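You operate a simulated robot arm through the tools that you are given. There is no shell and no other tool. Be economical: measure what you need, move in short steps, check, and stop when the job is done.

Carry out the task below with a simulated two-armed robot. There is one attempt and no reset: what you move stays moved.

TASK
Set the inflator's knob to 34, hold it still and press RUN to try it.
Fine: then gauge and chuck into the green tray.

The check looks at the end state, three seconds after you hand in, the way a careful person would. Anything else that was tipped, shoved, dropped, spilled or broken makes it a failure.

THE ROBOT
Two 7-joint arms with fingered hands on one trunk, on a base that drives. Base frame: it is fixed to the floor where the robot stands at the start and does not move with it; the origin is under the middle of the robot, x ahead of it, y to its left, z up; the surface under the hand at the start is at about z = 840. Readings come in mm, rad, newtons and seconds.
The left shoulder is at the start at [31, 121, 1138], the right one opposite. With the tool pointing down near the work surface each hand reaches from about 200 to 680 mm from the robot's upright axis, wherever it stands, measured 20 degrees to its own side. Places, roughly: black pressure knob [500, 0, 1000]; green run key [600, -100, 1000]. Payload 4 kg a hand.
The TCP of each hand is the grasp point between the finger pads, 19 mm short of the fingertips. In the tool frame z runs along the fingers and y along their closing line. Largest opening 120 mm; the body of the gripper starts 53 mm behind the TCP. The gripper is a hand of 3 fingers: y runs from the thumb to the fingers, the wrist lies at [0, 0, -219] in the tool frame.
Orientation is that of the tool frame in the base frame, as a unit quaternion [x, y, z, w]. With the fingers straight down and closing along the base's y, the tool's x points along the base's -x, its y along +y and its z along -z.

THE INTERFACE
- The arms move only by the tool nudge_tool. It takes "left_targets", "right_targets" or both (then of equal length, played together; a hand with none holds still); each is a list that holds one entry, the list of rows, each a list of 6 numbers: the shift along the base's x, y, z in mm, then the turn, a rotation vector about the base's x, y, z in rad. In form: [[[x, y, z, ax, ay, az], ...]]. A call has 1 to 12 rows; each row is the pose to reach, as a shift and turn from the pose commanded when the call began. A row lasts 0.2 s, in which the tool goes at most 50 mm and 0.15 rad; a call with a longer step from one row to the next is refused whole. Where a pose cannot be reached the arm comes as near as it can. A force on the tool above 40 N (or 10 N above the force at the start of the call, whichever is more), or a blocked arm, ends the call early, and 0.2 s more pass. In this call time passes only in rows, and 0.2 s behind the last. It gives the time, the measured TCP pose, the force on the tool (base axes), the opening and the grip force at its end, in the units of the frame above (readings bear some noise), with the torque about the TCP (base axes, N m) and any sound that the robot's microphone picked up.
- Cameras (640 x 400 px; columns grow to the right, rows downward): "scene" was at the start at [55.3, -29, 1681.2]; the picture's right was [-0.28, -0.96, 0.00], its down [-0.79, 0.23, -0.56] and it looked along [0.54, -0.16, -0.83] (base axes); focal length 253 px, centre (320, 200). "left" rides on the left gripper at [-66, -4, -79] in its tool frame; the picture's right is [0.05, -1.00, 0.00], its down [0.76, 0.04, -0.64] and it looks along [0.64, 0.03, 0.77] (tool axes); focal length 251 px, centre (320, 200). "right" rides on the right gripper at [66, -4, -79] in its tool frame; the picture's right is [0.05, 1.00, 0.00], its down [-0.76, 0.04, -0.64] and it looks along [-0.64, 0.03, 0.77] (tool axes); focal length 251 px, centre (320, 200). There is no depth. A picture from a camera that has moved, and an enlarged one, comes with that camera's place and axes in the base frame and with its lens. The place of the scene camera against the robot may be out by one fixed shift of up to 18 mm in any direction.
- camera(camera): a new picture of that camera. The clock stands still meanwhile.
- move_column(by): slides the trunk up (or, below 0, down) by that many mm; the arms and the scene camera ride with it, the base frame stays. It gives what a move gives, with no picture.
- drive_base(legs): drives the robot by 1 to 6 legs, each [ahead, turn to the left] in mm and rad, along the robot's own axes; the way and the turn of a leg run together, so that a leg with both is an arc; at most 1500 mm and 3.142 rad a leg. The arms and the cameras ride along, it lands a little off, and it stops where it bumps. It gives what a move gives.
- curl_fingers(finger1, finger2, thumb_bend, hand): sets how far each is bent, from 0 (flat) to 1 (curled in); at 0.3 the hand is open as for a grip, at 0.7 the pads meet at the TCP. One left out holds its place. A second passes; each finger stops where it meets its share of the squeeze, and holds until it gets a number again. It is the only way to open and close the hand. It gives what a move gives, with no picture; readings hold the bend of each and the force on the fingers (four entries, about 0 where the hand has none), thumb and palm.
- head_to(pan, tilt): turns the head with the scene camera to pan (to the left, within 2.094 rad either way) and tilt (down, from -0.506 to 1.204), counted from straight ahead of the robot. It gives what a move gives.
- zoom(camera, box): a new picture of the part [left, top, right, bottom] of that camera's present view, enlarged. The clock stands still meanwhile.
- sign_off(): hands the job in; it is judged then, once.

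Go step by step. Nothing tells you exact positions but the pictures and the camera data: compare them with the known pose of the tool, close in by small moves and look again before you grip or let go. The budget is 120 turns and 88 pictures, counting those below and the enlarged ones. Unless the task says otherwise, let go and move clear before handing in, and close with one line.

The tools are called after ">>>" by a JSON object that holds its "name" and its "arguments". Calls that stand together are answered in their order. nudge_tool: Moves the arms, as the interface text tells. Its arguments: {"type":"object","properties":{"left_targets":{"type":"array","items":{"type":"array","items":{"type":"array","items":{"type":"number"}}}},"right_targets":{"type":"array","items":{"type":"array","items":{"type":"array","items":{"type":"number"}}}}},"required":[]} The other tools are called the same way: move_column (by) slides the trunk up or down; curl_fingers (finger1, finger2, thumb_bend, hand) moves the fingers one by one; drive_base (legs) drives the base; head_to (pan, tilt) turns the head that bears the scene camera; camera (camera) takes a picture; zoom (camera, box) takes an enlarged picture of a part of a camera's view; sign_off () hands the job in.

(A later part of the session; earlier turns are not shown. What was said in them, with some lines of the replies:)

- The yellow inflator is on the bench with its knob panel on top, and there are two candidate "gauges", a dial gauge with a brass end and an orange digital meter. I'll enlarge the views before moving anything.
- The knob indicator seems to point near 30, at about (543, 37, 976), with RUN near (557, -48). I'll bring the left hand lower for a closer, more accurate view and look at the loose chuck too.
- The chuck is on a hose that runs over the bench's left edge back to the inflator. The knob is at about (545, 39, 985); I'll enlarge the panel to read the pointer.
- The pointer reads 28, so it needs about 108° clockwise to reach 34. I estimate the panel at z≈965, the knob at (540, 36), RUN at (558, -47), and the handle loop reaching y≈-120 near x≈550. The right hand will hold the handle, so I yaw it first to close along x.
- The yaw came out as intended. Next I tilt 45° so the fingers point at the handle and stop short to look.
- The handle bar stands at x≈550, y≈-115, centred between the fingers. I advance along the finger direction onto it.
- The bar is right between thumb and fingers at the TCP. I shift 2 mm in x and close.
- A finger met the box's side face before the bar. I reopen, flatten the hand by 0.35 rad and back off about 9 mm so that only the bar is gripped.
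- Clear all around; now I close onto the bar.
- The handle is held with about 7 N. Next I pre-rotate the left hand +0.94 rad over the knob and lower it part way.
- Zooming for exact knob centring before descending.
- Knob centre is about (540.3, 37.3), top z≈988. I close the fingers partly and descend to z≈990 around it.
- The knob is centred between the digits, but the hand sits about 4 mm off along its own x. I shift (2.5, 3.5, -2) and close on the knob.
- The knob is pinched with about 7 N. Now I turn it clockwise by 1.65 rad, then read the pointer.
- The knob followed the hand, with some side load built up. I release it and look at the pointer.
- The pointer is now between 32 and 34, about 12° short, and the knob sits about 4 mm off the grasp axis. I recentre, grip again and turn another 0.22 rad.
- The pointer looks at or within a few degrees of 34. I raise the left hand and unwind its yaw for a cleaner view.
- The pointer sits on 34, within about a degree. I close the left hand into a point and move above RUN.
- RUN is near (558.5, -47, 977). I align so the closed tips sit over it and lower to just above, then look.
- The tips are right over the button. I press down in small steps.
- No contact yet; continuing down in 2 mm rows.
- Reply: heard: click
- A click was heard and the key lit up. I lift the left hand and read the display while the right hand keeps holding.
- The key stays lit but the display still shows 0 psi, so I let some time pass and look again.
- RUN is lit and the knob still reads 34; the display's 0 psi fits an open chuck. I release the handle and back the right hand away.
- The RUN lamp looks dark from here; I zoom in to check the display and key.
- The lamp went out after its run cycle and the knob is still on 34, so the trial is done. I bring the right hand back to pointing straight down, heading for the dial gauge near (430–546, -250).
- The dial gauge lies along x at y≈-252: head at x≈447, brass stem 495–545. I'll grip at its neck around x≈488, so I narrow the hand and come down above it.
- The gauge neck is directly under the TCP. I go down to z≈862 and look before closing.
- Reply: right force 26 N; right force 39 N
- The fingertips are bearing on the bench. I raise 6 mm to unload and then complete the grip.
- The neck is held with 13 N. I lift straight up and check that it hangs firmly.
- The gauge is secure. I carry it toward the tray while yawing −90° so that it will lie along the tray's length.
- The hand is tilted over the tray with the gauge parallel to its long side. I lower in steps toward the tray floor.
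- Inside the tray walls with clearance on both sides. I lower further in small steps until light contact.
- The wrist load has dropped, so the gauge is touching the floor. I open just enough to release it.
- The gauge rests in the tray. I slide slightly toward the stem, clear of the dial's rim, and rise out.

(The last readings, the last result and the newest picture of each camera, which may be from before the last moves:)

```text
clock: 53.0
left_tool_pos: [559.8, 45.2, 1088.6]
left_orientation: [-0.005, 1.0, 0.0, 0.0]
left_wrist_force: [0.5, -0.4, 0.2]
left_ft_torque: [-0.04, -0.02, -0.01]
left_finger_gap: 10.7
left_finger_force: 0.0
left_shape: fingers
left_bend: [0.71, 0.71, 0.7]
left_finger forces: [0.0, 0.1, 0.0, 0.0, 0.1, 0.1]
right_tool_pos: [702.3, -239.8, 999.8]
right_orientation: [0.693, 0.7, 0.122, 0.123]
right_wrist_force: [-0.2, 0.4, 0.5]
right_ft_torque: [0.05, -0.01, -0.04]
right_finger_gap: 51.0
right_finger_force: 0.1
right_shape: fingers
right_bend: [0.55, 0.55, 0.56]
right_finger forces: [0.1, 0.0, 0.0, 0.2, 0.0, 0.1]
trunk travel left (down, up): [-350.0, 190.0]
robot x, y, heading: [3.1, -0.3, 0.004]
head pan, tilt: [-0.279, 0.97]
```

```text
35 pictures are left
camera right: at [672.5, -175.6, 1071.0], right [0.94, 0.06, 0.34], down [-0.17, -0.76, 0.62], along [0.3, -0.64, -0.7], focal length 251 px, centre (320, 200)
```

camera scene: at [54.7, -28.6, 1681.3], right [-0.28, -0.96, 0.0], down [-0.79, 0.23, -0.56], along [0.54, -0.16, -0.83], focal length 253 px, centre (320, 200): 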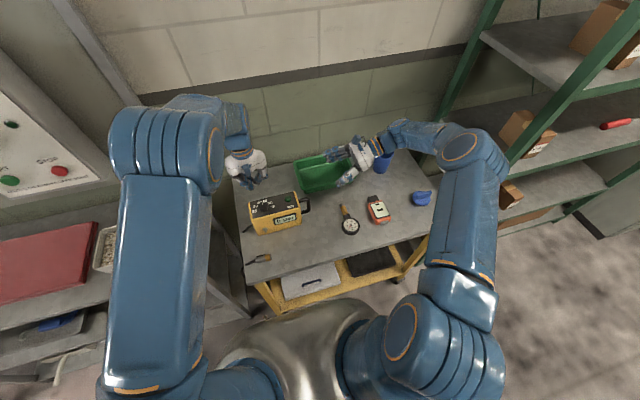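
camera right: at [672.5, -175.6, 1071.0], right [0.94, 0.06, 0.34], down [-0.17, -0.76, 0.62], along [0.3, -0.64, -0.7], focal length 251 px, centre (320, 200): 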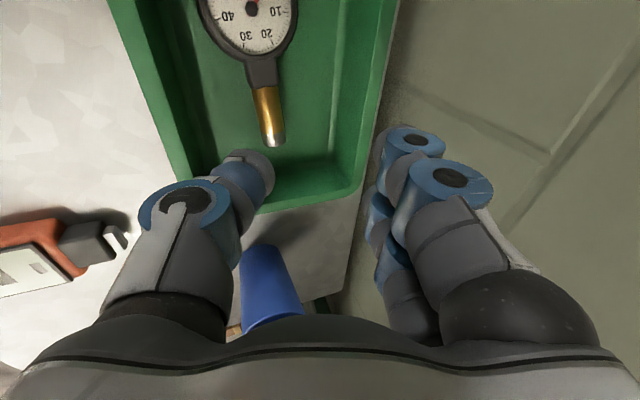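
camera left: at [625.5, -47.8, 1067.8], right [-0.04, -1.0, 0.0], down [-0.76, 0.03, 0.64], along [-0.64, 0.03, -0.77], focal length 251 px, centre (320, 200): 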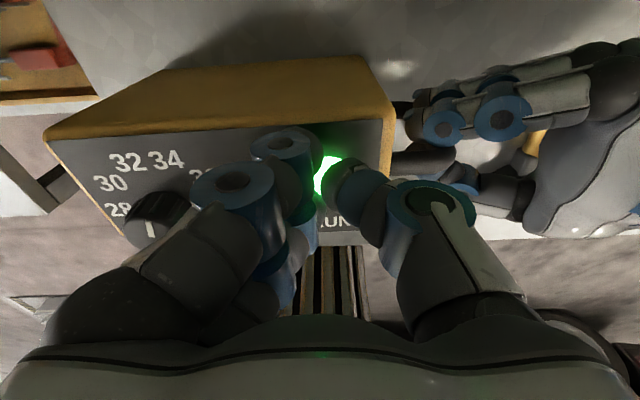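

The gauge lies fully inside the tray. I retract the right arm high and back to clear the way for the chuck.

>>> {"name": "nudge_tool", "arguments": {"right_targets": [[[-10, 0, 40, 0, 0, 0], [-40, 0, 75, 0, 0.1, 0], [-75, -5, 105, 0, 0.2, 0], [-110, -10, 130, 0, 0.3, 0], [-145, -20, 150, 0, 0.35, 0], [-180, -35, 165, 0, 0.35, 0], [-210, -55, 180, 0, 0.35, 0], [-230, -80, 190, 0, 0.35, 0]]]}}

>>> {"name": "camera", "arguments": {"camera": "scene"}}

>>> {"name": "zoom", "arguments": {"camera": "scene", "box": [230, 130, 390, 280]}}

```text
clock: 54.8
left_tool_pos: [559.2, 44.4, 1089.3]
left_orientation: [-0.005, 1.0, -0.001, 0.0]
left_wrist_force: [0.9, 0.2, -0.1]
left_ft_torque: [-0.02, -0.05, 0.0]
left_finger_gap: 10.7
left_finger_force: 0.0
left_shape: fingers
left_bend: [0.71, 0.71, 0.7]
left_finger forces: [0.0, 0.1, 0.0, 0.1, 0.0, 0.0]
right_tool_pos: [471.3, -322.9, 1189.7]
right_orientation: [0.703, 0.711, 0.0, 0.0]
right_wrist_force: [0.4, -0.2, 0.0]
right_ft_torque: [0.02, 0.0, 0.0]
right_finger_gap: 51.1
right_finger_force: 0.2
right_shape: fingers
right_bend: [0.55, 0.55, 0.56]
right_finger forces: [0.0, 0.0, 0.0, 0.1, 0.1, 0.0]
trunk travel left (down, up): [-350.0, 190.0]
robot x, y, heading: [0.2, 3.6, -0.002]
head pan, tilt: [-0.279, 0.97]
```

```text
34 pictures are left
camera scene: at [54.5, -29.8, 1681.2], right [-0.28, -0.96, 0.0], down [-0.79, 0.23, -0.56], along [0.54, -0.15, -0.83], focal length 253 px, centre (320, 200)
```

scene: 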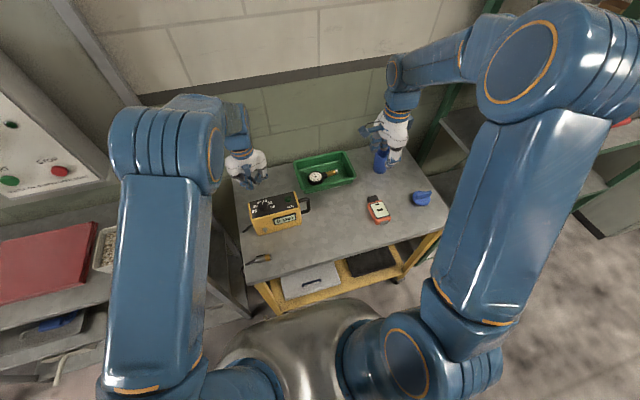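

```text
2.67 times, centred on (310, 205) of scene
camera zoom: at [54.5, -29.8, 1681.2], right [-0.28, -0.96, 0.0], down [-0.79, 0.23, -0.56], along [0.54, -0.15, -0.83], focal length 674 px, centre (347, 187)
```

zoom: 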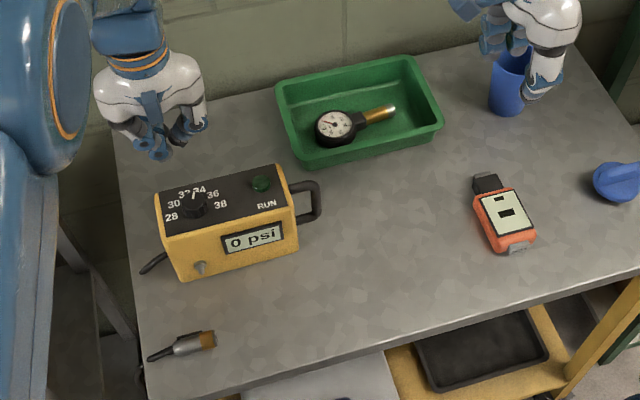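

Gauge is done. Next is the chuck, whose hose droops over the bench's left edge; I look at the hose before planning the carry.

>>> {"name": "nudge_tool", "arguments": {"left_targets": [[[0, 20, 30, 0, 0, 0], [0, 40, 60, 0, 0, 0], [0, 60, 90, 0, 0, 0], [0, 80, 120, 0, 0, 0]]]}}

>>> {"name": "camera", "arguments": {"camera": "left"}}

>>> {"name": "zoom", "arguments": {"camera": "scene", "box": [220, 215, 300, 285]}}

```text
clock: 55.8
left_tool_pos: [560.5, 126.0, 1209.1]
left_orientation: [-0.005, 1.0, -0.001, 0.0]
left_wrist_force: [0.7, 0.5, -0.9]
left_ft_torque: [-0.02, 0.01, -0.01]
left_finger_gap: 10.4
left_finger_force: 0.0
left_shape: fingers
left_bend: [0.71, 0.71, 0.7]
left_finger forces: [0.0, 0.0, 0.0, 0.0, 0.0, 0.0]
right_tool_pos: [472.7, -321.6, 1189.8]
right_orientation: [0.704, 0.71, 0.0, 0.0]
right_wrist_force: [0.4, 0.2, -0.7]
right_ft_torque: [-0.04, -0.03, -0.02]
right_finger_gap: 51.5
right_finger_force: 0.1
right_shape: fingers
right_bend: [0.55, 0.55, 0.56]
right_finger forces: [0.0, 0.1, 0.1, 0.1, 0.1, 0.0]
trunk travel left (down, up): [-350.0, 190.0]
robot x, y, heading: [3.1, -0.6, -0.006]
head pan, tilt: [-0.279, 0.97]
```

```text
32 pictures are left
camera left: at [625.6, 124.0, 1287.5], right [-0.04, -1.0, 0.0], down [-0.76, 0.03, 0.64], along [-0.64, 0.03, -0.77], focal length 251 px, centre (320, 200)
```

left: 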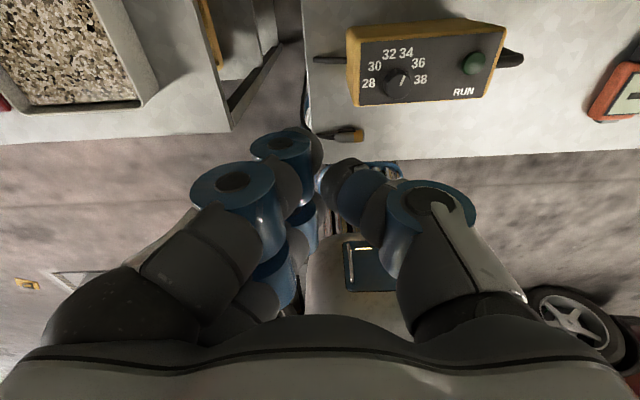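

```text
5.71 times, centred on (260, 250) of scene
camera zoom: at [54.4, -28.2, 1681.3], right [-0.28, -0.96, 0.0], down [-0.79, 0.23, -0.56], along [0.54, -0.16, -0.83], focal length 1444 px, centre (663, -86)
```

zoom: 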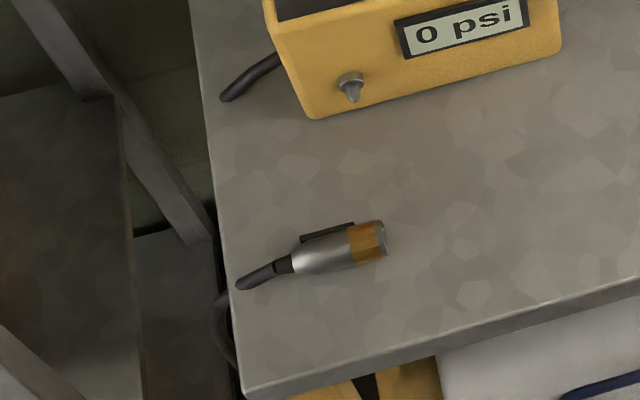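

The chuck body lies along y at about x≈416, y 58–100. The right hand already closes along x, so it can pick the chuck and reach the tray. I move the left hand aside and bring the right hand above the chuck.

>>> {"name": "nudge_tool", "arguments": {"left_targets": [[[-10, 35, 10, 0, 0, 0], [-20, 70, 20, 0, 0, 0], [-30, 105, 30, 0, 0, 0], [-40, 140, 40, 0, 0, 0]]]}}

>>> {"name": "nudge_tool", "arguments": {"right_targets": [[[-6, 44, -5, 0, 0, 0], [-12, 88, -10, 0, 0, 0], [-18, 132, -15, 0, 0, 0], [-24, 176, -20, 0, 0, 0], [-30, 220, -30, 0, 0, 0], [-36, 264, -45, 0, 0, 0], [-42, 308, -60, 0, 0, 0], [-48, 350, -75, 0, 0, 0], [-55, 395, -90, 0, 0, 0]]]}}

>>> {"name": "camera", "arguments": {"camera": "right"}}

>>> {"name": "camera", "arguments": {"camera": "scene"}}

```text
clock: 56.8
left_tool_pos: [518.3, 267.1, 1249.3]
left_orientation: [-0.006, 1.0, 0.0, -0.001]
left_wrist_force: [0.0, 0.3, -0.4]
left_ft_torque: [-0.01, -0.04, 0.0]
left_finger_gap: 10.6
left_finger_force: 0.0
left_shape: fingers
left_bend: [0.71, 0.71, 0.7]
left_finger forces: [0.0, 0.0, 0.0, 0.0, 0.0, 0.0]
right_tool_pos: [472.4, -320.6, 1188.8]
right_orientation: [0.703, 0.711, -0.001, 0.001]
right_wrist_force: [-0.5, -0.2, -0.1]
right_ft_torque: [0.01, 0.01, 0.0]
right_finger_gap: 51.1
right_finger_force: 0.2
right_shape: fingers
right_bend: [0.55, 0.55, 0.56]
right_finger forces: [0.0, 0.0, 0.0, 0.1, 0.0, 0.0]
trunk travel left (down, up): [-350.0, 190.0]
robot x, y, heading: [-0.4, 1.9, -0.002]
head pan, tilt: [-0.279, 0.97]
```

```text
clock: 58.8
left_tool_pos: [520.3, 266.5, 1248.2]
left_orientation: [-0.005, 1.0, -0.002, 0.001]
left_wrist_force: [0.7, -0.1, -0.8]
left_ft_torque: [-0.03, 0.0, 0.01]
left_finger_gap: 10.1
left_finger_force: 0.0
left_shape: fingers
left_bend: [0.71, 0.71, 0.7]
left_finger forces: [0.0, 0.1, 0.1, 0.1, 0.1, 0.0]
right_tool_pos: [419.5, 75.6, 1097.2]
right_orientation: [0.703, 0.711, 0.0, 0.0]
right_wrist_force: [-0.6, 0.7, -0.1]
right_ft_torque: [-0.01, -0.01, -0.02]
right_finger_gap: 51.3
right_finger_force: 0.1
right_shape: fingers
right_bend: [0.55, 0.55, 0.56]
right_finger forces: [0.0, 0.0, 0.1, 0.1, 0.1, 0.1]
trunk travel left (down, up): [-350.0, 190.0]
robot x, y, heading: [-0.7, 2.8, 0.001]
head pan, tilt: [-0.279, 0.97]
```

```text
30 pictures are left
camera right: at [415.9, 140.4, 1174.8], right [1.0, 0.06, 0.0], down [0.05, -0.76, 0.64], along [0.04, -0.64, -0.76], focal length 251 px, centre (320, 200)
```

right: 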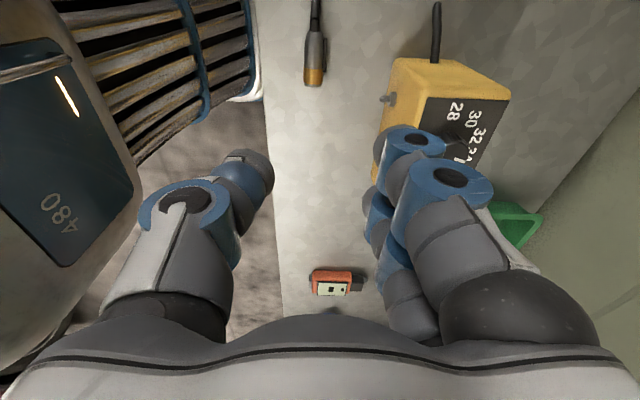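

```text
29 pictures are left
camera scene: at [55.4, -26.6, 1681.3], right [-0.28, -0.96, 0.0], down [-0.79, 0.23, -0.56], along [0.54, -0.16, -0.83], focal length 253 px, centre (320, 200)
```

scene: 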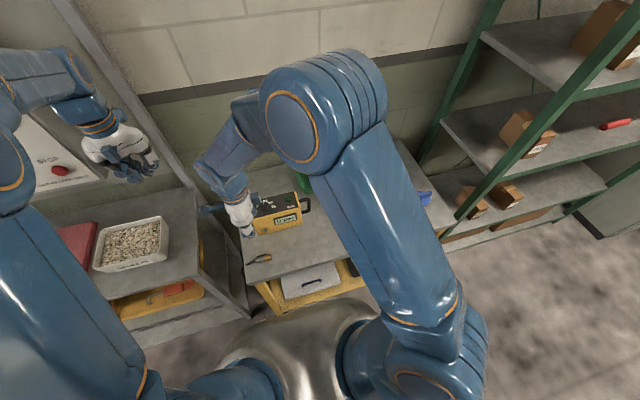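

Chuck centreline x≈414, from y≈50 (brass end) to 107 (hose). I descend above it to z≈890 and check.

>>> {"name": "nudge_tool", "arguments": {"right_targets": [[[-2, 0, -45, 0, 0, 0], [-4, 0, -90, 0, 0, 0], [-5, 0, -135, 0, 0, 0], [-5, 0, -175, 0, 0, 0], [-5, 0, -202, 0, 0, 0]]]}}

>>> {"name": "camera", "arguments": {"camera": "right"}}

```text
clock: 60.0
left_tool_pos: [519.7, 264.8, 1249.5]
left_orientation: [-0.005, 1.0, -0.001, 0.0]
left_wrist_force: [-0.3, 0.8, -0.1]
left_ft_torque: [0.02, -0.04, 0.0]
left_finger_gap: 10.5
left_finger_force: 0.1
left_shape: fingers
left_bend: [0.71, 0.71, 0.7]
left_finger forces: [0.0, 0.1, 0.1, 0.0, 0.1, 0.0]
right_tool_pos: [411.1, 75.0, 897.7]
right_orientation: [0.703, 0.711, 0.0, -0.001]
right_wrist_force: [-0.1, 0.0, -0.8]
right_ft_torque: [0.0, -0.02, 0.03]
right_finger_gap: 51.3
right_finger_force: 0.0
right_shape: fingers
right_bend: [0.55, 0.55, 0.56]
right_finger forces: [0.0, 0.0, 0.0, 0.0, 0.1, 0.0]
trunk travel left (down, up): [-350.0, 190.0]
robot x, y, heading: [-2.4, -0.7, 0.002]
head pan, tilt: [-0.279, 0.97]
```

```text
28 pictures are left
camera right: at [408.8, 138.6, 975.6], right [1.0, 0.06, 0.0], down [0.05, -0.76, 0.64], along [0.04, -0.64, -0.77], focal length 251 px, centre (320, 200)
```

right: 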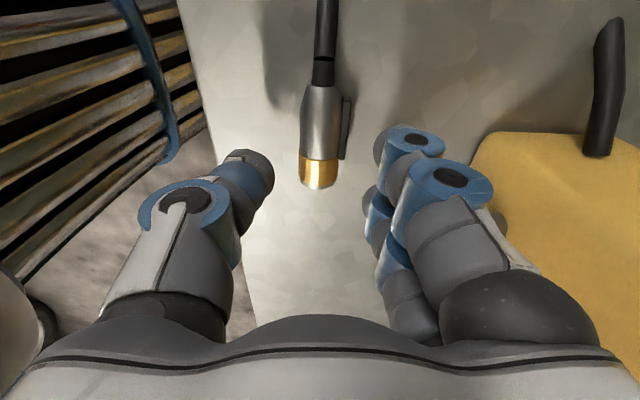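

Aligned within a couple of mm. I lower to z≈870 and close.

>>> {"name": "nudge_tool", "arguments": {"right_targets": [[[1.5, 0, -12, 0, 0, 0], [1.5, 0, -22, 0, 0, 0], [1.5, 0, -27, 0, 0, 0]]]}}

>>> {"name": "curl_fingers", "arguments": {"hand": "right", "finger1": 0.69, "finger2": 0.69, "thumb_bend": 0.69}}

>>> {"name": "camera", "arguments": {"camera": "right"}}

```text
clock: 60.8
left_tool_pos: [519.7, 265.4, 1248.5]
left_orientation: [-0.005, 1.0, 0.0, -0.001]
left_wrist_force: [-0.3, 0.0, 0.0]
left_ft_torque: [0.01, 0.02, 0.0]
left_finger_gap: 10.4
left_finger_force: 0.1
left_shape: fingers
left_bend: [0.71, 0.71, 0.7]
left_finger forces: [0.0, 0.0, 0.0, 0.0, 0.0, 0.1]
right_tool_pos: [413.8, 72.9, 869.8]
right_orientation: [0.703, 0.711, 0.0, -0.001]
right_wrist_force: [0.6, -0.9, -0.5]
right_ft_torque: [0.01, 0.04, -0.02]
right_finger_gap: 51.3
right_finger_force: 0.0
right_shape: fingers
right_bend: [0.55, 0.55, 0.56]
right_finger forces: [0.0, 0.0, 0.0, 0.1, 0.1, 0.0]
trunk travel left (down, up): [-350.0, 190.0]
robot x, y, heading: [1.7, 1.8, 0.001]
head pan, tilt: [-0.279, 0.97]
```

```text
clock: 61.8
left_tool_pos: [518.4, 264.8, 1248.2]
left_orientation: [-0.005, 1.0, 0.0, 0.0]
left_wrist_force: [-0.1, -0.3, -0.8]
left_ft_torque: [-0.02, 0.03, 0.02]
left_finger_gap: 10.6
left_finger_force: 0.0
left_shape: fingers
left_bend: [0.71, 0.71, 0.7]
left_finger forces: [0.1, 0.1, 0.0, 0.0, 0.1, 0.1]
right_tool_pos: [413.3, 73.6, 870.7]
right_orientation: [0.704, 0.71, 0.0, 0.0]
right_wrist_force: [-0.3, -0.2, -0.4]
right_ft_torque: [-0.02, -0.01, -0.03]
right_finger_gap: 25.2
right_finger_force: 7.6
right_shape: fingers
right_bend: [0.65, 0.65, 0.65]
right_finger forces: [3.7, 3.8, 0.1, 0.0, 8.5, 0.0]
trunk travel left (down, up): [-350.0, 190.0]
robot x, y, heading: [1.4, 0.9, 0.001]
head pan, tilt: [-0.279, 0.97]
```

```text
27 pictures are left
camera right: at [410.5, 138.2, 948.3], right [1.0, 0.06, 0.0], down [0.05, -0.76, 0.64], along [0.04, -0.64, -0.77], focal length 251 px, centre (320, 200)
```

right: 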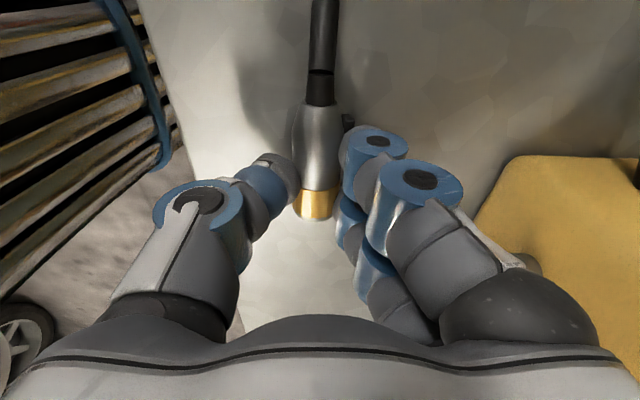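

Symmetric grip of about 8 N. I tighten a little, lift 100 mm and see what the hose does.

>>> {"name": "curl_fingers", "arguments": {"hand": "right", "finger1": 0.73, "finger2": 0.73, "thumb_bend": 0.73}}

>>> {"name": "nudge_tool", "arguments": {"right_targets": [[[0, 0, 15, 0, 0, 0], [0, 0, 40, 0, 0, 0], [0, 0, 70, 0, 0, 0], [0, 0, 100, 0, 0, 0]]]}}

>>> {"name": "camera", "arguments": {"camera": "right"}}

>>> {"name": "zoom", "arguments": {"camera": "scene", "box": [190, 160, 330, 290]}}

```text
clock: 62.8
left_tool_pos: [518.8, 265.6, 1248.4]
left_orientation: [-0.005, 1.0, 0.001, 0.001]
left_wrist_force: [-0.3, 0.0, 0.2]
left_ft_torque: [0.01, 0.0, -0.03]
left_finger_gap: 10.8
left_finger_force: 0.1
left_shape: fingers
left_bend: [0.71, 0.71, 0.7]
left_finger forces: [0.1, 0.0, 0.0, 0.0, 0.0, 0.0]
right_tool_pos: [413.5, 74.4, 871.4]
right_orientation: [0.703, 0.712, 0.001, 0.0]
right_wrist_force: [-0.6, 0.0, -0.2]
right_ft_torque: [0.01, 0.0, 0.01]
right_finger_gap: 24.4
right_finger_force: 12.1
right_shape: fingers
right_bend: [0.65, 0.65, 0.65]
right_finger forces: [5.6, 5.7, 0.0, 0.0, 12.7, 0.0]
trunk travel left (down, up): [-350.0, 190.0]
robot x, y, heading: [2.0, 1.3, 0.003]
head pan, tilt: [-0.279, 0.97]
```

```text
clock: 63.8
left_tool_pos: [519.2, 265.0, 1249.4]
left_orientation: [-0.005, 1.0, 0.0, 0.0]
left_wrist_force: [0.3, 0.6, 0.6]
left_ft_torque: [0.04, 0.02, -0.02]
left_finger_gap: 10.7
left_finger_force: 0.0
left_shape: fingers
left_bend: [0.71, 0.71, 0.7]
left_finger forces: [0.1, 0.1, 0.0, 0.0, 0.0, 0.0]
right_tool_pos: [412.9, 72.2, 971.8]
right_orientation: [0.703, 0.711, -0.001, -0.001]
right_wrist_force: [-0.1, 0.3, 0.3]
right_ft_torque: [-0.03, -0.04, 0.01]
right_finger_gap: 24.6
right_finger_force: 11.6
right_shape: fingers
right_bend: [0.65, 0.65, 0.65]
right_finger forces: [5.5, 5.8, 0.1, 0.1, 12.6, 0.0]
trunk travel left (down, up): [-350.0, 190.0]
robot x, y, heading: [2.3, -1.7, -0.002]
head pan, tilt: [-0.279, 0.97]
```

```text
26 pictures are left
camera right: at [410.9, 137.0, 1049.8], right [1.0, 0.06, 0.0], down [0.05, -0.76, 0.64], along [0.04, -0.64, -0.77], focal length 251 px, centre (320, 200)
```

right: 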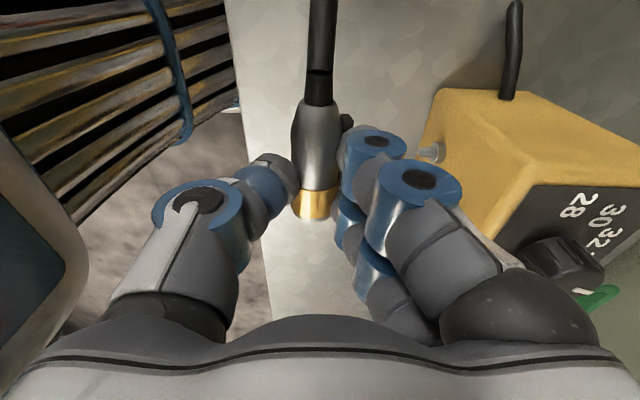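

```text
3.08 times, centred on (260, 225) of scene
camera zoom: at [54.7, -29.1, 1681.3], right [-0.28, -0.96, 0.0], down [-0.79, 0.23, -0.56], along [0.54, -0.16, -0.83], focal length 778 px, centre (505, 123)
```

zoom: 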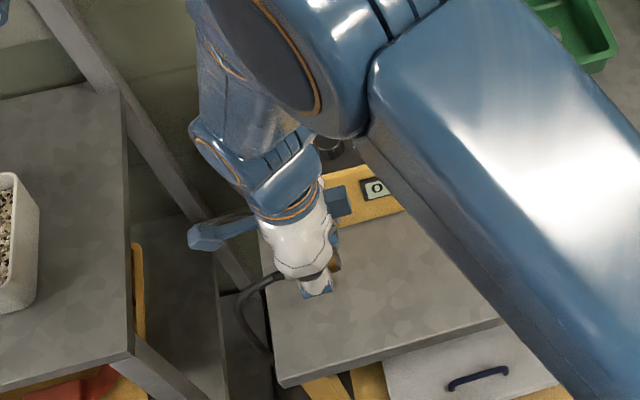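

The chuck is up with the hose trailing over the left edge. I'll carry it around the left end and behind the inflator, so that the hose never crosses the knob. The left hand goes up out of the way first.

>>> {"name": "nudge_tool", "arguments": {"left_targets": [[[-20, 5, 30, 0, 0, 0], [-40, 10, 60, 0, 0, 0], [-60, 20, 90, 0, 0, 0]]]}}

>>> {"name": "nudge_tool", "arguments": {"right_targets": [[[0, 20, 20, 0, 0, 0], [0, 45, 40, 0, 0, 0], [32, 57, 45, 0, -0.06, 0], [75, 60, 45, 0, -0.11, 0], [118, 60, 45, 0, -0.16, 0], [160, 60, 45, 0, -0.22, 0]]]}}

>>> {"name": "camera", "arguments": {"camera": "right"}}

>>> {"name": "camera", "arguments": {"camera": "scene"}}

```text
clock: 64.6
left_tool_pos: [459.0, 285.1, 1337.7]
left_orientation: [-0.005, 1.0, 0.0, 0.0]
left_wrist_force: [0.2, 0.1, 0.3]
left_ft_torque: [-0.04, -0.03, -0.02]
left_finger_gap: 10.2
left_finger_force: 0.0
left_shape: fingers
left_bend: [0.71, 0.71, 0.7]
left_finger forces: [0.1, 0.0, 0.0, 0.0, 0.1, 0.0]
right_tool_pos: [414.1, 74.0, 971.6]
right_orientation: [0.704, 0.711, 0.0, 0.0]
right_wrist_force: [0.3, -0.3, 0.7]
right_ft_torque: [0.0, -0.02, -0.02]
right_finger_gap: 24.6
right_finger_force: 12.1
right_shape: fingers
right_bend: [0.65, 0.65, 0.65]
right_finger forces: [5.5, 5.7, 0.1, 0.0, 12.6, 0.0]
trunk travel left (down, up): [-350.0, 190.0]
robot x, y, heading: [-5.2, -3.5, -0.003]
head pan, tilt: [-0.279, 0.97]
```

```text
clock: 66.0
left_tool_pos: [461.0, 284.8, 1337.2]
left_orientation: [-0.004, 1.0, 0.001, -0.001]
left_wrist_force: [0.3, 0.1, -0.2]
left_ft_torque: [0.01, -0.03, -0.02]
left_finger_gap: 10.3
left_finger_force: 0.1
left_shape: fingers
left_bend: [0.71, 0.71, 0.7]
left_finger forces: [0.1, 0.0, 0.0, 0.1, 0.1, 0.0]
right_tool_pos: [572.3, 133.5, 1015.0]
right_orientation: [0.699, 0.707, 0.077, 0.077]
right_wrist_force: [0.4, -0.8, -0.2]
right_ft_torque: [-0.04, 0.05, 0.03]
right_finger_gap: 24.4
right_finger_force: 11.4
right_shape: fingers
right_bend: [0.65, 0.65, 0.65]
right_finger forces: [5.3, 5.7, 0.0, 0.0, 12.3, 0.0]
trunk travel left (down, up): [-350.0, 190.0]
robot x, y, heading: [-1.2, 1.2, -0.003]
head pan, tilt: [-0.279, 0.97]
```

```text
24 pictures are left
camera right: at [552.5, 198.6, 1089.8], right [0.97, 0.06, 0.22], down [-0.09, -0.76, 0.64], along [0.21, -0.64, -0.74], focal length 251 px, centre (320, 200)
```

right: 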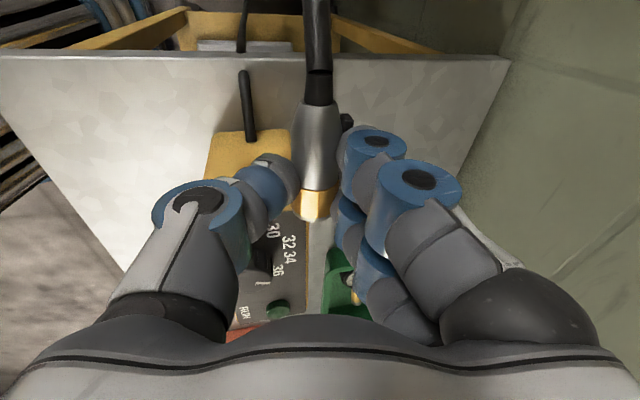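

```text
23 pictures are left
camera scene: at [56.6, -28.6, 1681.2], right [-0.28, -0.96, 0.0], down [-0.79, 0.23, -0.56], along [0.54, -0.16, -0.83], focal length 253 px, centre (320, 200)
```

scene: 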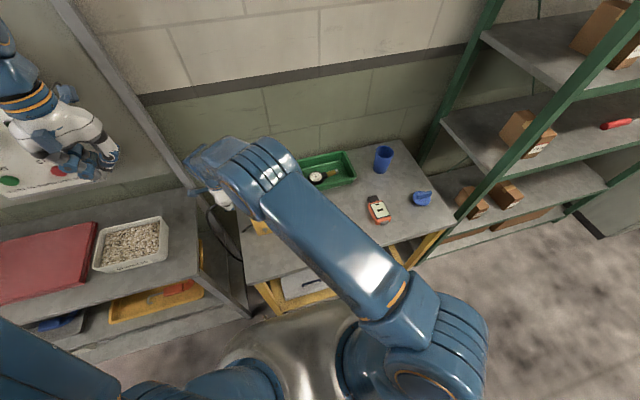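

No tension, and the hose has plenty of slack. I continue behind the inflator, checking the pull half way.

>>> {"name": "nudge_tool", "arguments": {"right_targets": [[[40, -5, 0, 0, -0.06, 0], [80, -25, 0, 0, -0.13, 0], [85, -70, 0, 0, -0.13, 0], [85, -115, 0, 0, -0.13, 0], [85, -160, 0, 0, -0.13, 0]]]}}

>>> {"name": "camera", "arguments": {"camera": "right"}}

>>> {"name": "camera", "arguments": {"camera": "scene"}}

```text
clock: 67.2
left_tool_pos: [459.6, 282.6, 1337.2]
left_orientation: [-0.005, 1.0, 0.001, 0.0]
left_wrist_force: [-1.1, 0.3, 0.9]
left_ft_torque: [0.02, -0.01, -0.03]
left_finger_gap: 10.6
left_finger_force: 0.1
left_shape: fingers
left_bend: [0.71, 0.71, 0.7]
left_finger forces: [0.1, 0.1, 0.0, 0.1, 0.0, 0.0]
right_tool_pos: [661.0, -26.6, 1014.1]
right_orientation: [0.692, 0.7, 0.123, 0.124]
right_wrist_force: [-0.1, 0.2, -0.8]
right_ft_torque: [0.03, -0.01, 0.04]
right_finger_gap: 24.1
right_finger_force: 11.5
right_shape: fingers
right_bend: [0.65, 0.65, 0.65]
right_finger forces: [5.2, 5.4, 0.0, 0.1, 12.0, 0.1]
trunk travel left (down, up): [-350.0, 190.0]
robot x, y, heading: [-4.9, 2.5, -0.0]
head pan, tilt: [-0.279, 0.97]
```

```text
22 pictures are left
camera right: at [630.7, 37.9, 1085.2], right [0.94, 0.07, 0.34], down [-0.17, -0.76, 0.62], along [0.3, -0.64, -0.71], focal length 251 px, centre (320, 200)
```

right: 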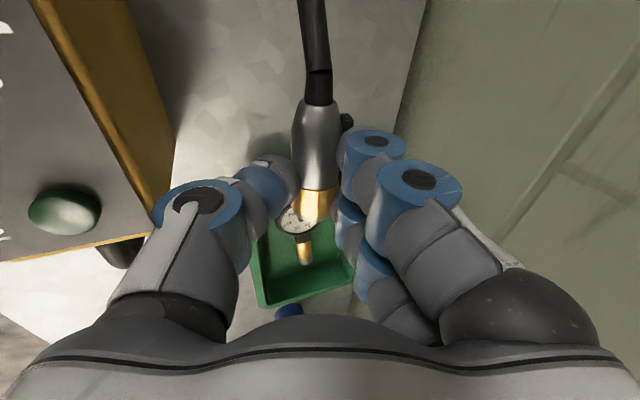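

```text
21 pictures are left
camera scene: at [55.1, -30.7, 1681.2], right [-0.28, -0.96, 0.0], down [-0.79, 0.23, -0.56], along [0.54, -0.15, -0.83], focal length 253 px, centre (320, 200)
```

scene: 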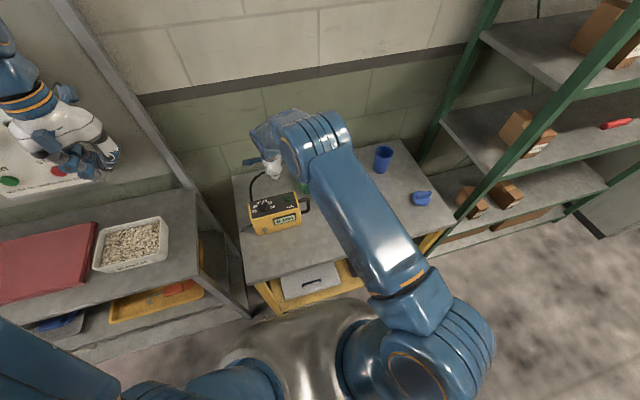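

Still no pull, and the hose runs behind and left of the inflator. I go on to above the tray's near half, beside the gauge stem.

>>> {"name": "nudge_tool", "arguments": {"right_targets": [[[0, -45, 0, 0, 0, 0], [0, -90, 0, 0, 0, 0], [2, -135, 0, 0, 0, 0], [8, -180, 0, 0, 0, 0], [14, -226, -5, 0, 0, 0]]]}}

>>> {"name": "camera", "arguments": {"camera": "right"}}

>>> {"name": "zoom", "arguments": {"camera": "scene", "box": [220, 130, 400, 260]}}

```text
clock: 68.4
left_tool_pos: [459.8, 282.4, 1337.1]
left_orientation: [-0.004, 1.0, 0.0, 0.0]
left_wrist_force: [0.4, -0.5, -0.3]
left_ft_torque: [0.04, -0.03, 0.0]
left_finger_gap: 10.2
left_finger_force: 0.1
left_shape: fingers
left_bend: [0.71, 0.71, 0.7]
left_finger forces: [0.0, 0.0, 0.0, 0.1, 0.1, 0.1]
right_tool_pos: [673.5, -256.3, 1011.4]
right_orientation: [0.693, 0.7, 0.123, 0.122]
right_wrist_force: [-0.4, -0.8, -0.7]
right_ft_torque: [-0.01, -0.01, -0.01]
right_finger_gap: 24.2
right_finger_force: 11.0
right_shape: fingers
right_bend: [0.65, 0.65, 0.65]
right_finger forces: [5.1, 5.3, 0.0, 0.0, 11.9, 0.0]
trunk travel left (down, up): [-350.0, 190.0]
robot x, y, heading: [-4.0, 5.5, -0.0]
head pan, tilt: [-0.279, 0.97]
```

```text
20 pictures are left
camera right: at [643.7, -191.6, 1082.1], right [0.94, 0.06, 0.34], down [-0.17, -0.76, 0.62], along [0.3, -0.64, -0.71], focal length 251 px, centre (320, 200)
```

right: 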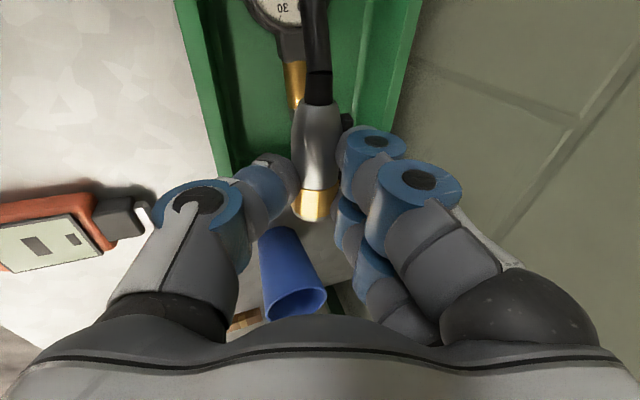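

```text
3.08 times, centred on (310, 195) of scene
camera zoom: at [55.7, -30.4, 1681.2], right [-0.28, -0.96, 0.0], down [-0.79, 0.23, -0.56], along [0.54, -0.15, -0.83], focal length 778 px, centre (351, 215)
```

zoom: 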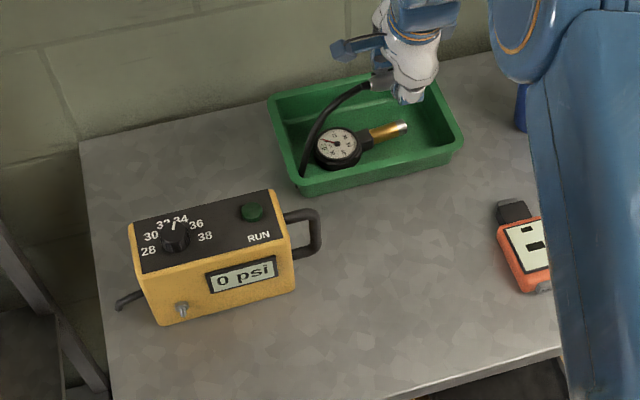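

Interesting: the hose tail already drops into the tray, and the gauge, knob and inflator are undisturbed. I lower the chuck beside the stem.

>>> {"name": "nudge_tool", "arguments": {"right_targets": [[[0, 0, -35, 0, 0, 0], [0, 2, -70, 0, 0, 0], [0, 4, -100, 0, 0, 0]]]}}

>>> {"name": "camera", "arguments": {"camera": "right"}}

```text
clock: 69.2
left_tool_pos: [459.6, 285.0, 1338.1]
left_orientation: [-0.006, 1.0, 0.0, -0.001]
left_wrist_force: [0.1, -0.1, -0.2]
left_ft_torque: [0.04, 0.01, 0.01]
left_finger_gap: 10.7
left_finger_force: 0.0
left_shape: fingers
left_bend: [0.71, 0.71, 0.7]
left_finger forces: [0.0, 0.0, 0.0, 0.0, 0.1, 0.1]
right_tool_pos: [675.7, -249.0, 911.0]
right_orientation: [0.693, 0.699, 0.123, 0.124]
right_wrist_force: [-0.4, -0.3, -0.4]
right_ft_torque: [0.01, 0.01, 0.03]
right_finger_gap: 24.0
right_finger_force: 10.6
right_shape: fingers
right_bend: [0.65, 0.65, 0.65]
right_finger forces: [5.2, 5.4, 0.1, 0.1, 11.9, 0.0]
trunk travel left (down, up): [-350.0, 190.0]
robot x, y, heading: [2.6, 2.7, 0.0]
head pan, tilt: [-0.279, 0.97]
```

```text
18 pictures are left
camera right: at [645.6, -185.6, 982.4], right [0.94, 0.06, 0.34], down [-0.17, -0.76, 0.62], along [0.3, -0.64, -0.7], focal length 251 px, centre (320, 200)
```

right: 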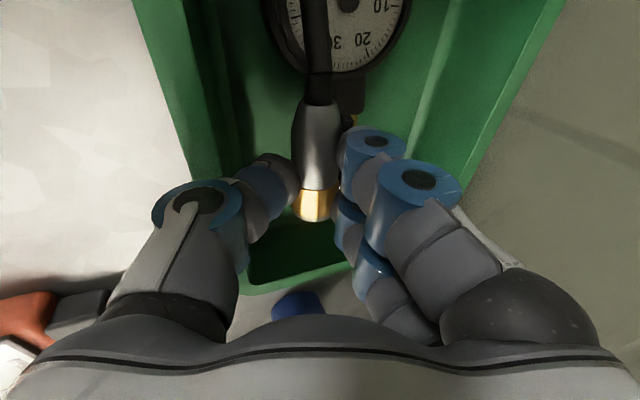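

Lowering the last bit in small steps, watching for contact.

>>> {"name": "nudge_tool", "arguments": {"right_targets": [[[0, 0, -8, 0, 0, 0], [0, 0, -15, 0, 0, 0], [0, 0, -20, 0, 0, 0], [0, 0, -25, 0, 0, 0]]]}}

>>> {"name": "camera", "arguments": {"camera": "right"}}

```text
clock: 70.1
left_tool_pos: [460.3, 284.4, 1337.9]
left_orientation: [-0.006, 1.0, 0.0, -0.001]
left_wrist_force: [0.9, -0.4, 0.4]
left_ft_torque: [0.01, -0.02, -0.03]
left_finger_gap: 10.5
left_finger_force: 0.1
left_shape: fingers
left_bend: [0.71, 0.71, 0.7]
left_finger forces: [0.1, 0.1, 0.1, 0.1, 0.1, 0.0]
right_tool_pos: [682.7, -248.8, 898.9]
right_orientation: [0.691, 0.698, 0.13, 0.132]
right_wrist_force: [3.6, 2.2, 23.0]
right_ft_torque: [-0.02, 1.09, -0.12]
right_finger_gap: 23.7
right_finger_force: 26.9
right_shape: fingers
right_bend: [0.65, 0.65, 0.65]
right_finger forces: [6.9, 7.3, 0.1, 0.1, 38.9, 0.0]
trunk travel left (down, up): [-350.0, 190.0]
robot x, y, heading: [1.0, 1.2, -0.001]
head pan, tilt: [-0.279, 0.97]
stopped in row 4 (right hand): the force on the tool passed its limit at 44 N (the readings are from after the stop); the commanded pose is now the measured one
```

```text
17 pictures are left
camera right: at [651.2, -184.8, 969.8], right [0.93, 0.06, 0.36], down [-0.19, -0.76, 0.62], along [0.32, -0.64, -0.7], focal length 251 px, centre (320, 200)
```

right: 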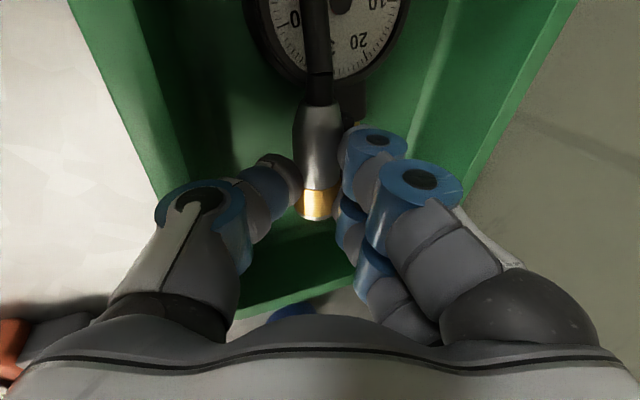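

The thumb met the sloping near wall. I back up, shift 9 mm inward, and lower gently again.

>>> {"name": "nudge_tool", "arguments": {"right_targets": [[[2, 0, 8, 0, 0, 0], [9, 0, 8, 0, 0.02, 0], [9, 0, 0, 0, 0.02, 0], [9, 0, -6, 0, 0.02, 0]]]}}

```text
clock: 71.1
left_tool_pos: [456.8, 284.5, 1338.9]
left_orientation: [-0.006, 1.0, -0.001, 0.0]
left_wrist_force: [0.5, 0.3, -0.2]
left_ft_torque: [0.03, -0.02, 0.02]
left_finger_gap: 10.6
left_finger_force: 0.1
left_shape: fingers
left_bend: [0.71, 0.71, 0.7]
left_finger forces: [0.1, 0.0, 0.0, 0.1, 0.0, 0.0]
right_tool_pos: [687.4, -251.1, 894.2]
right_orientation: [0.692, 0.7, 0.123, 0.125]
right_wrist_force: [-2.0, -1.5, 25.1]
right_ft_torque: [0.24, -0.09, 0.0]
right_finger_gap: 24.0
right_finger_force: 23.1
right_shape: fingers
right_bend: [0.65, 0.65, 0.68]
right_finger forces: [16.7, 8.2, 0.0, 0.1, 21.0, 0.0]
trunk travel left (down, up): [-350.0, 190.0]
robot x, y, heading: [-2.9, 2.1, 0.002]
head pan, tilt: [-0.279, 0.97]
```

The chuck or a finger is now resting on the stem. I raise 6 mm to unload, look, then release.

>>> {"name": "nudge_tool", "arguments": {"right_targets": [[[0, 0, 4, 0, 0, 0], [0, 0, 9, 0, 0, 0]]]}}

>>> {"name": "camera", "arguments": {"camera": "right"}}

>>> {"name": "zoom", "arguments": {"camera": "scene", "box": [270, 130, 370, 210]}}

```text
clock: 71.7
left_tool_pos: [459.6, 284.3, 1337.6]
left_orientation: [-0.005, 1.0, 0.0, 0.0]
left_wrist_force: [0.6, 0.5, -1.2]
left_ft_torque: [0.02, 0.0, 0.01]
left_finger_gap: 10.4
left_finger_force: 0.2
left_shape: fingers
left_bend: [0.71, 0.71, 0.7]
left_finger forces: [0.1, 0.0, 0.0, 0.0, 0.0, 0.1]
right_tool_pos: [685.3, -251.0, 894.5]
right_orientation: [0.694, 0.7, 0.118, 0.119]
right_wrist_force: [0.5, -0.5, 4.7]
right_ft_torque: [0.02, -0.06, 0.0]
right_finger_gap: 23.9
right_finger_force: 14.2
right_shape: fingers
right_bend: [0.65, 0.65, 0.68]
right_finger forces: [8.3, 6.3, 0.1, 0.1, 12.8, 0.1]
trunk travel left (down, up): [-350.0, 190.0]
robot x, y, heading: [0.4, 1.2, -0.005]
head pan, tilt: [-0.279, 0.97]
```

```text
16 pictures are left
camera right: at [656.3, -186.1, 967.2], right [0.94, 0.06, 0.33], down [-0.17, -0.76, 0.62], along [0.29, -0.64, -0.71], focal length 251 px, centre (320, 200)
```

right: 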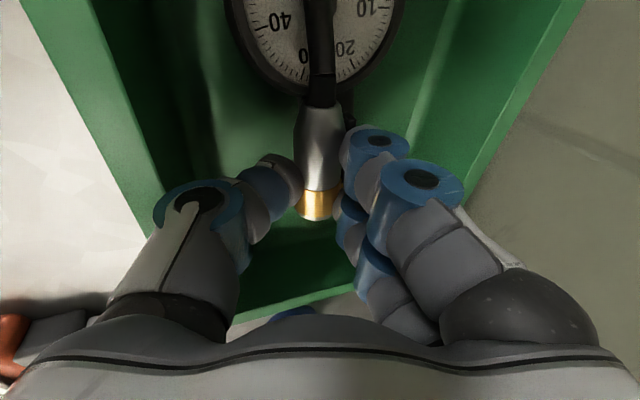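

```text
5.00 times, centred on (320, 170) of scene
camera zoom: at [54.8, -28.8, 1681.1], right [-0.28, -0.96, 0.0], down [-0.79, 0.23, -0.56], along [0.54, -0.16, -0.83], focal length 1264 px, centre (320, 350)
```

zoom: 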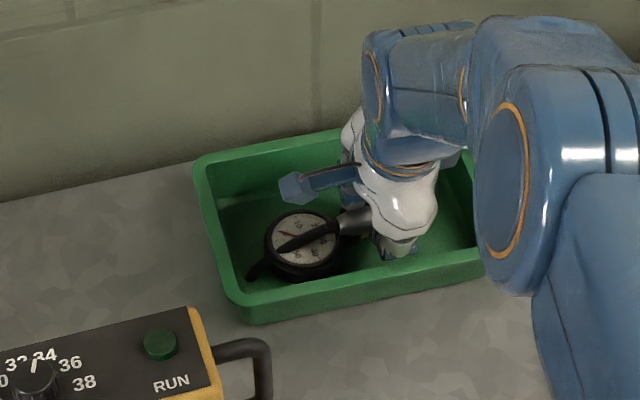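

The chuck is resting on the gauge inside the tray. I open the fingers, with the thumb only a little because of the wall.

>>> {"name": "curl_fingers", "arguments": {"hand": "right", "finger1": 0.56, "finger2": 0.56, "thumb_bend": 0.61}}

>>> {"name": "camera", "arguments": {"camera": "right"}}

```text
clock: 72.7
left_tool_pos: [460.9, 284.3, 1338.3]
left_orientation: [-0.005, 1.0, 0.0, 0.0]
left_wrist_force: [0.2, -0.7, 0.5]
left_ft_torque: [-0.03, -0.03, 0.01]
left_finger_gap: 10.3
left_finger_force: 0.0
left_shape: fingers
left_bend: [0.71, 0.71, 0.7]
left_finger forces: [0.1, 0.1, 0.0, 0.0, 0.0, 0.0]
right_tool_pos: [687.7, -251.7, 896.7]
right_orientation: [0.694, 0.7, 0.119, 0.122]
right_wrist_force: [0.1, 0.5, -0.9]
right_ft_torque: [0.01, 0.0, -0.03]
right_finger_gap: 42.7
right_finger_force: 0.1
right_shape: fingers
right_bend: [0.56, 0.56, 0.61]
right_finger forces: [0.0, 0.0, 0.0, 0.1, 0.1, 0.0]
trunk travel left (down, up): [-350.0, 190.0]
robot x, y, heading: [0.3, 0.5, -0.002]
head pan, tilt: [-0.279, 0.97]
```

```text
14 pictures are left
camera right: at [657.9, -186.4, 968.8], right [0.94, 0.06, 0.33], down [-0.17, -0.76, 0.62], along [0.3, -0.64, -0.71], focal length 251 px, centre (320, 200)
```

right: 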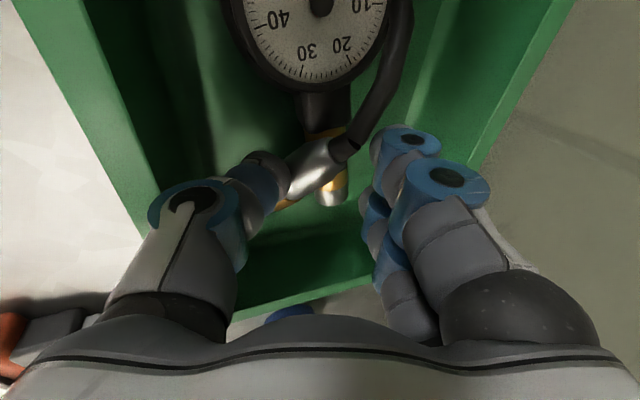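

The chuck dropped diagonally across the stem, all within the tray, and no finger is loaded. I rise straight out.

>>> {"name": "nudge_tool", "arguments": {"right_targets": [[[0, 0, 10, 0, 0, 0], [0, 0, 25, 0, 0, 0], [0, 0, 60, 0, 0, 0], [0, 0, 105, 0, 0, 0]]]}}

>>> {"name": "camera", "arguments": {"camera": "right"}}

```text
clock: 73.7
left_tool_pos: [459.0, 284.4, 1338.6]
left_orientation: [-0.005, 1.0, 0.0, 0.0]
left_wrist_force: [0.7, -0.6, -0.3]
left_ft_torque: [-0.01, -0.01, -0.03]
left_finger_gap: 10.4
left_finger_force: 0.0
left_shape: fingers
left_bend: [0.71, 0.71, 0.7]
left_finger forces: [0.1, 0.1, 0.1, 0.0, 0.0, 0.0]
right_tool_pos: [682.9, -249.4, 1003.7]
right_orientation: [0.693, 0.7, 0.119, 0.121]
right_wrist_force: [-0.2, 0.9, -0.4]
right_ft_torque: [0.0, -0.02, 0.0]
right_finger_gap: 43.0
right_finger_force: 0.0
right_shape: fingers
right_bend: [0.56, 0.56, 0.61]
right_finger forces: [0.1, 0.1, 0.0, 0.1, 0.0, 0.0]
trunk travel left (down, up): [-350.0, 190.0]
robot x, y, heading: [-1.6, -1.2, 0.003]
head pan, tilt: [-0.279, 0.97]
```

```text
13 pictures are left
camera right: at [654.5, -185.2, 1075.0], right [0.94, 0.06, 0.33], down [-0.17, -0.76, 0.62], along [0.3, -0.64, -0.71], focal length 251 px, centre (320, 200)
```

right: 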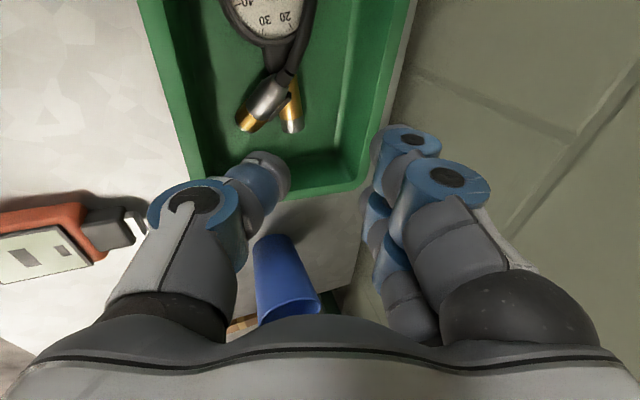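

Both items are inside the tray. I retract the right arm the same way as before and inspect the whole scene.

>>> {"name": "nudge_tool", "arguments": {"right_targets": [[[-10, 0, 40, 0, 0, 0], [-40, 0, 75, 0, 0.1, 0], [-75, -5, 105, 0, 0.2, 0], [-110, -10, 130, 0, 0.3, 0], [-145, -20, 150, 0, 0.34, 0], [-180, -35, 165, 0, 0.34, 0], [-210, -55, 180, 0, 0.34, 0], [-230, -80, 190, 0, 0.34, 0]]]}}

>>> {"name": "zoom", "arguments": {"camera": "scene", "box": [220, 130, 380, 270]}}

>>> {"name": "zoom", "arguments": {"camera": "scene", "box": [285, 140, 365, 200]}}

>>> {"name": "camera", "arguments": {"camera": "scene"}}

```text
clock: 75.5
left_tool_pos: [459.2, 283.0, 1339.3]
left_orientation: [-0.005, 1.0, 0.0, 0.0]
left_wrist_force: [-0.6, -0.4, -0.5]
left_ft_torque: [0.03, -0.04, -0.01]
left_finger_gap: 10.5
left_finger_force: 0.1
left_shape: fingers
left_bend: [0.71, 0.71, 0.7]
left_finger forces: [0.0, 0.0, 0.0, 0.0, 0.1, 0.0]
right_tool_pos: [455.6, -334.0, 1193.0]
right_orientation: [0.703, 0.711, 0.0, 0.0]
right_wrist_force: [-0.7, -0.1, -1.0]
right_ft_torque: [0.02, -0.01, -0.02]
right_finger_gap: 42.8
right_finger_force: 0.1
right_shape: fingers
right_bend: [0.56, 0.56, 0.61]
right_finger forces: [0.1, 0.0, 0.0, 0.0, 0.0, 0.0]
trunk travel left (down, up): [-350.0, 190.0]
robot x, y, heading: [-3.4, 0.5, -0.001]
head pan, tilt: [-0.279, 0.97]
```

```text
2.86 times, centred on (300, 200) of scene
camera zoom: at [54.5, -29.8, 1681.2], right [-0.28, -0.96, 0.0], down [-0.79, 0.23, -0.56], along [0.54, -0.15, -0.83], focal length 722 px, centre (377, 200)
```

zoom: 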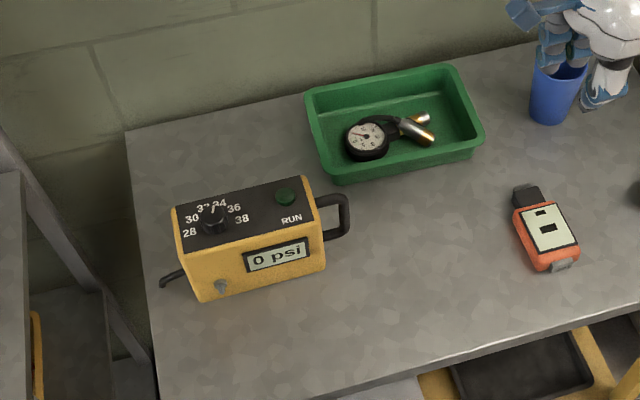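

```text
6.67 times, centred on (325, 170) of scene
camera zoom: at [54.5, -29.8, 1681.2], right [-0.28, -0.96, 0.0], down [-0.79, 0.23, -0.56], along [0.54, -0.15, -0.83], focal length 1685 px, centre (287, 400)
```

zoom: 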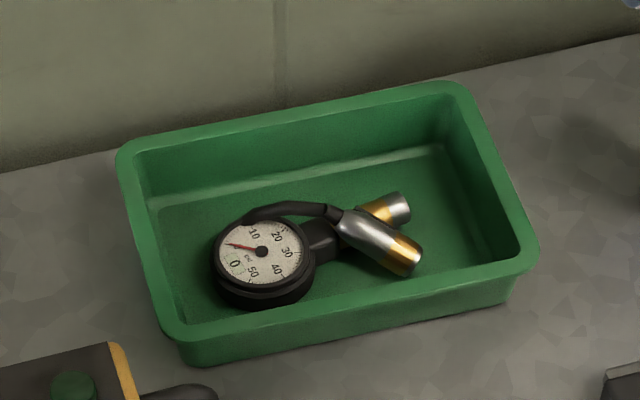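

```text
10 pictures are left
camera scene: at [54.5, -29.8, 1681.2], right [-0.28, -0.96, 0.0], down [-0.79, 0.23, -0.56], along [0.54, -0.15, -0.83], focal length 253 px, centre (320, 200)
```

scene: 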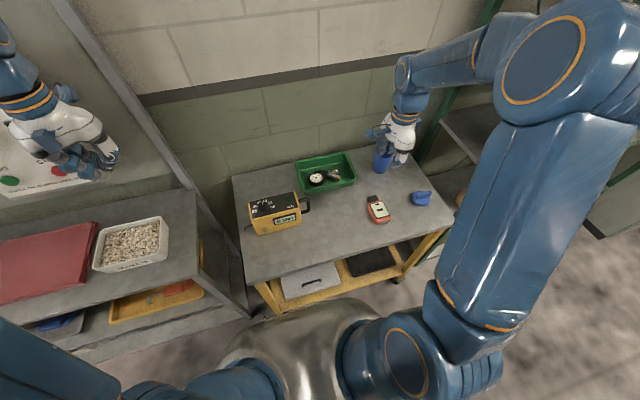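

Gauge and chuck are both in the green tray, and nothing else appears to have moved. One last check of the knob.

>>> {"name": "zoom", "arguments": {"camera": "scene", "box": [245, 188, 315, 236]}}

```text
8.33 times, centred on (280, 212) of scene
camera zoom: at [54.5, -29.8, 1681.2], right [-0.28, -0.96, 0.0], down [-0.79, 0.23, -0.56], along [0.54, -0.15, -0.83], focal length 2106 px, centre (653, 100)
```

zoom: 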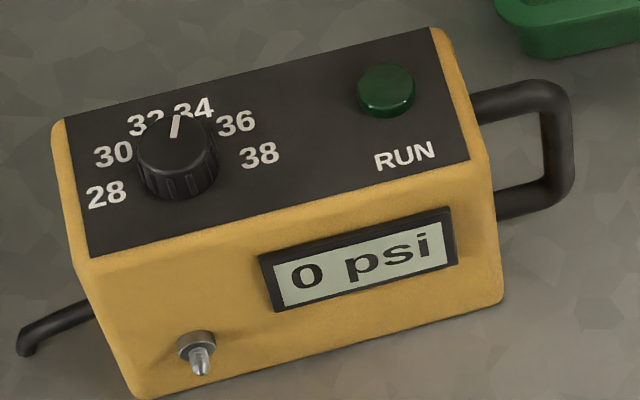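

The knob points at 34, the RUN key was pressed with the inflator held, and both items are in the tray with the hands clear. Handing in.

>>> {"name": "sign_off", "arguments": {}}

```text
The job is handed in.
```

I set the knob to 34, held the inflator by its handle and pressed RUN. It clicked, and the lamp lit and later went out by itself. The display read 0 psi throughout, with nothing on the chuck, so I took that as fine. The gauge and chuck are now in the green tray. The inflator shifted about 3–4 mm while I turned the knob.
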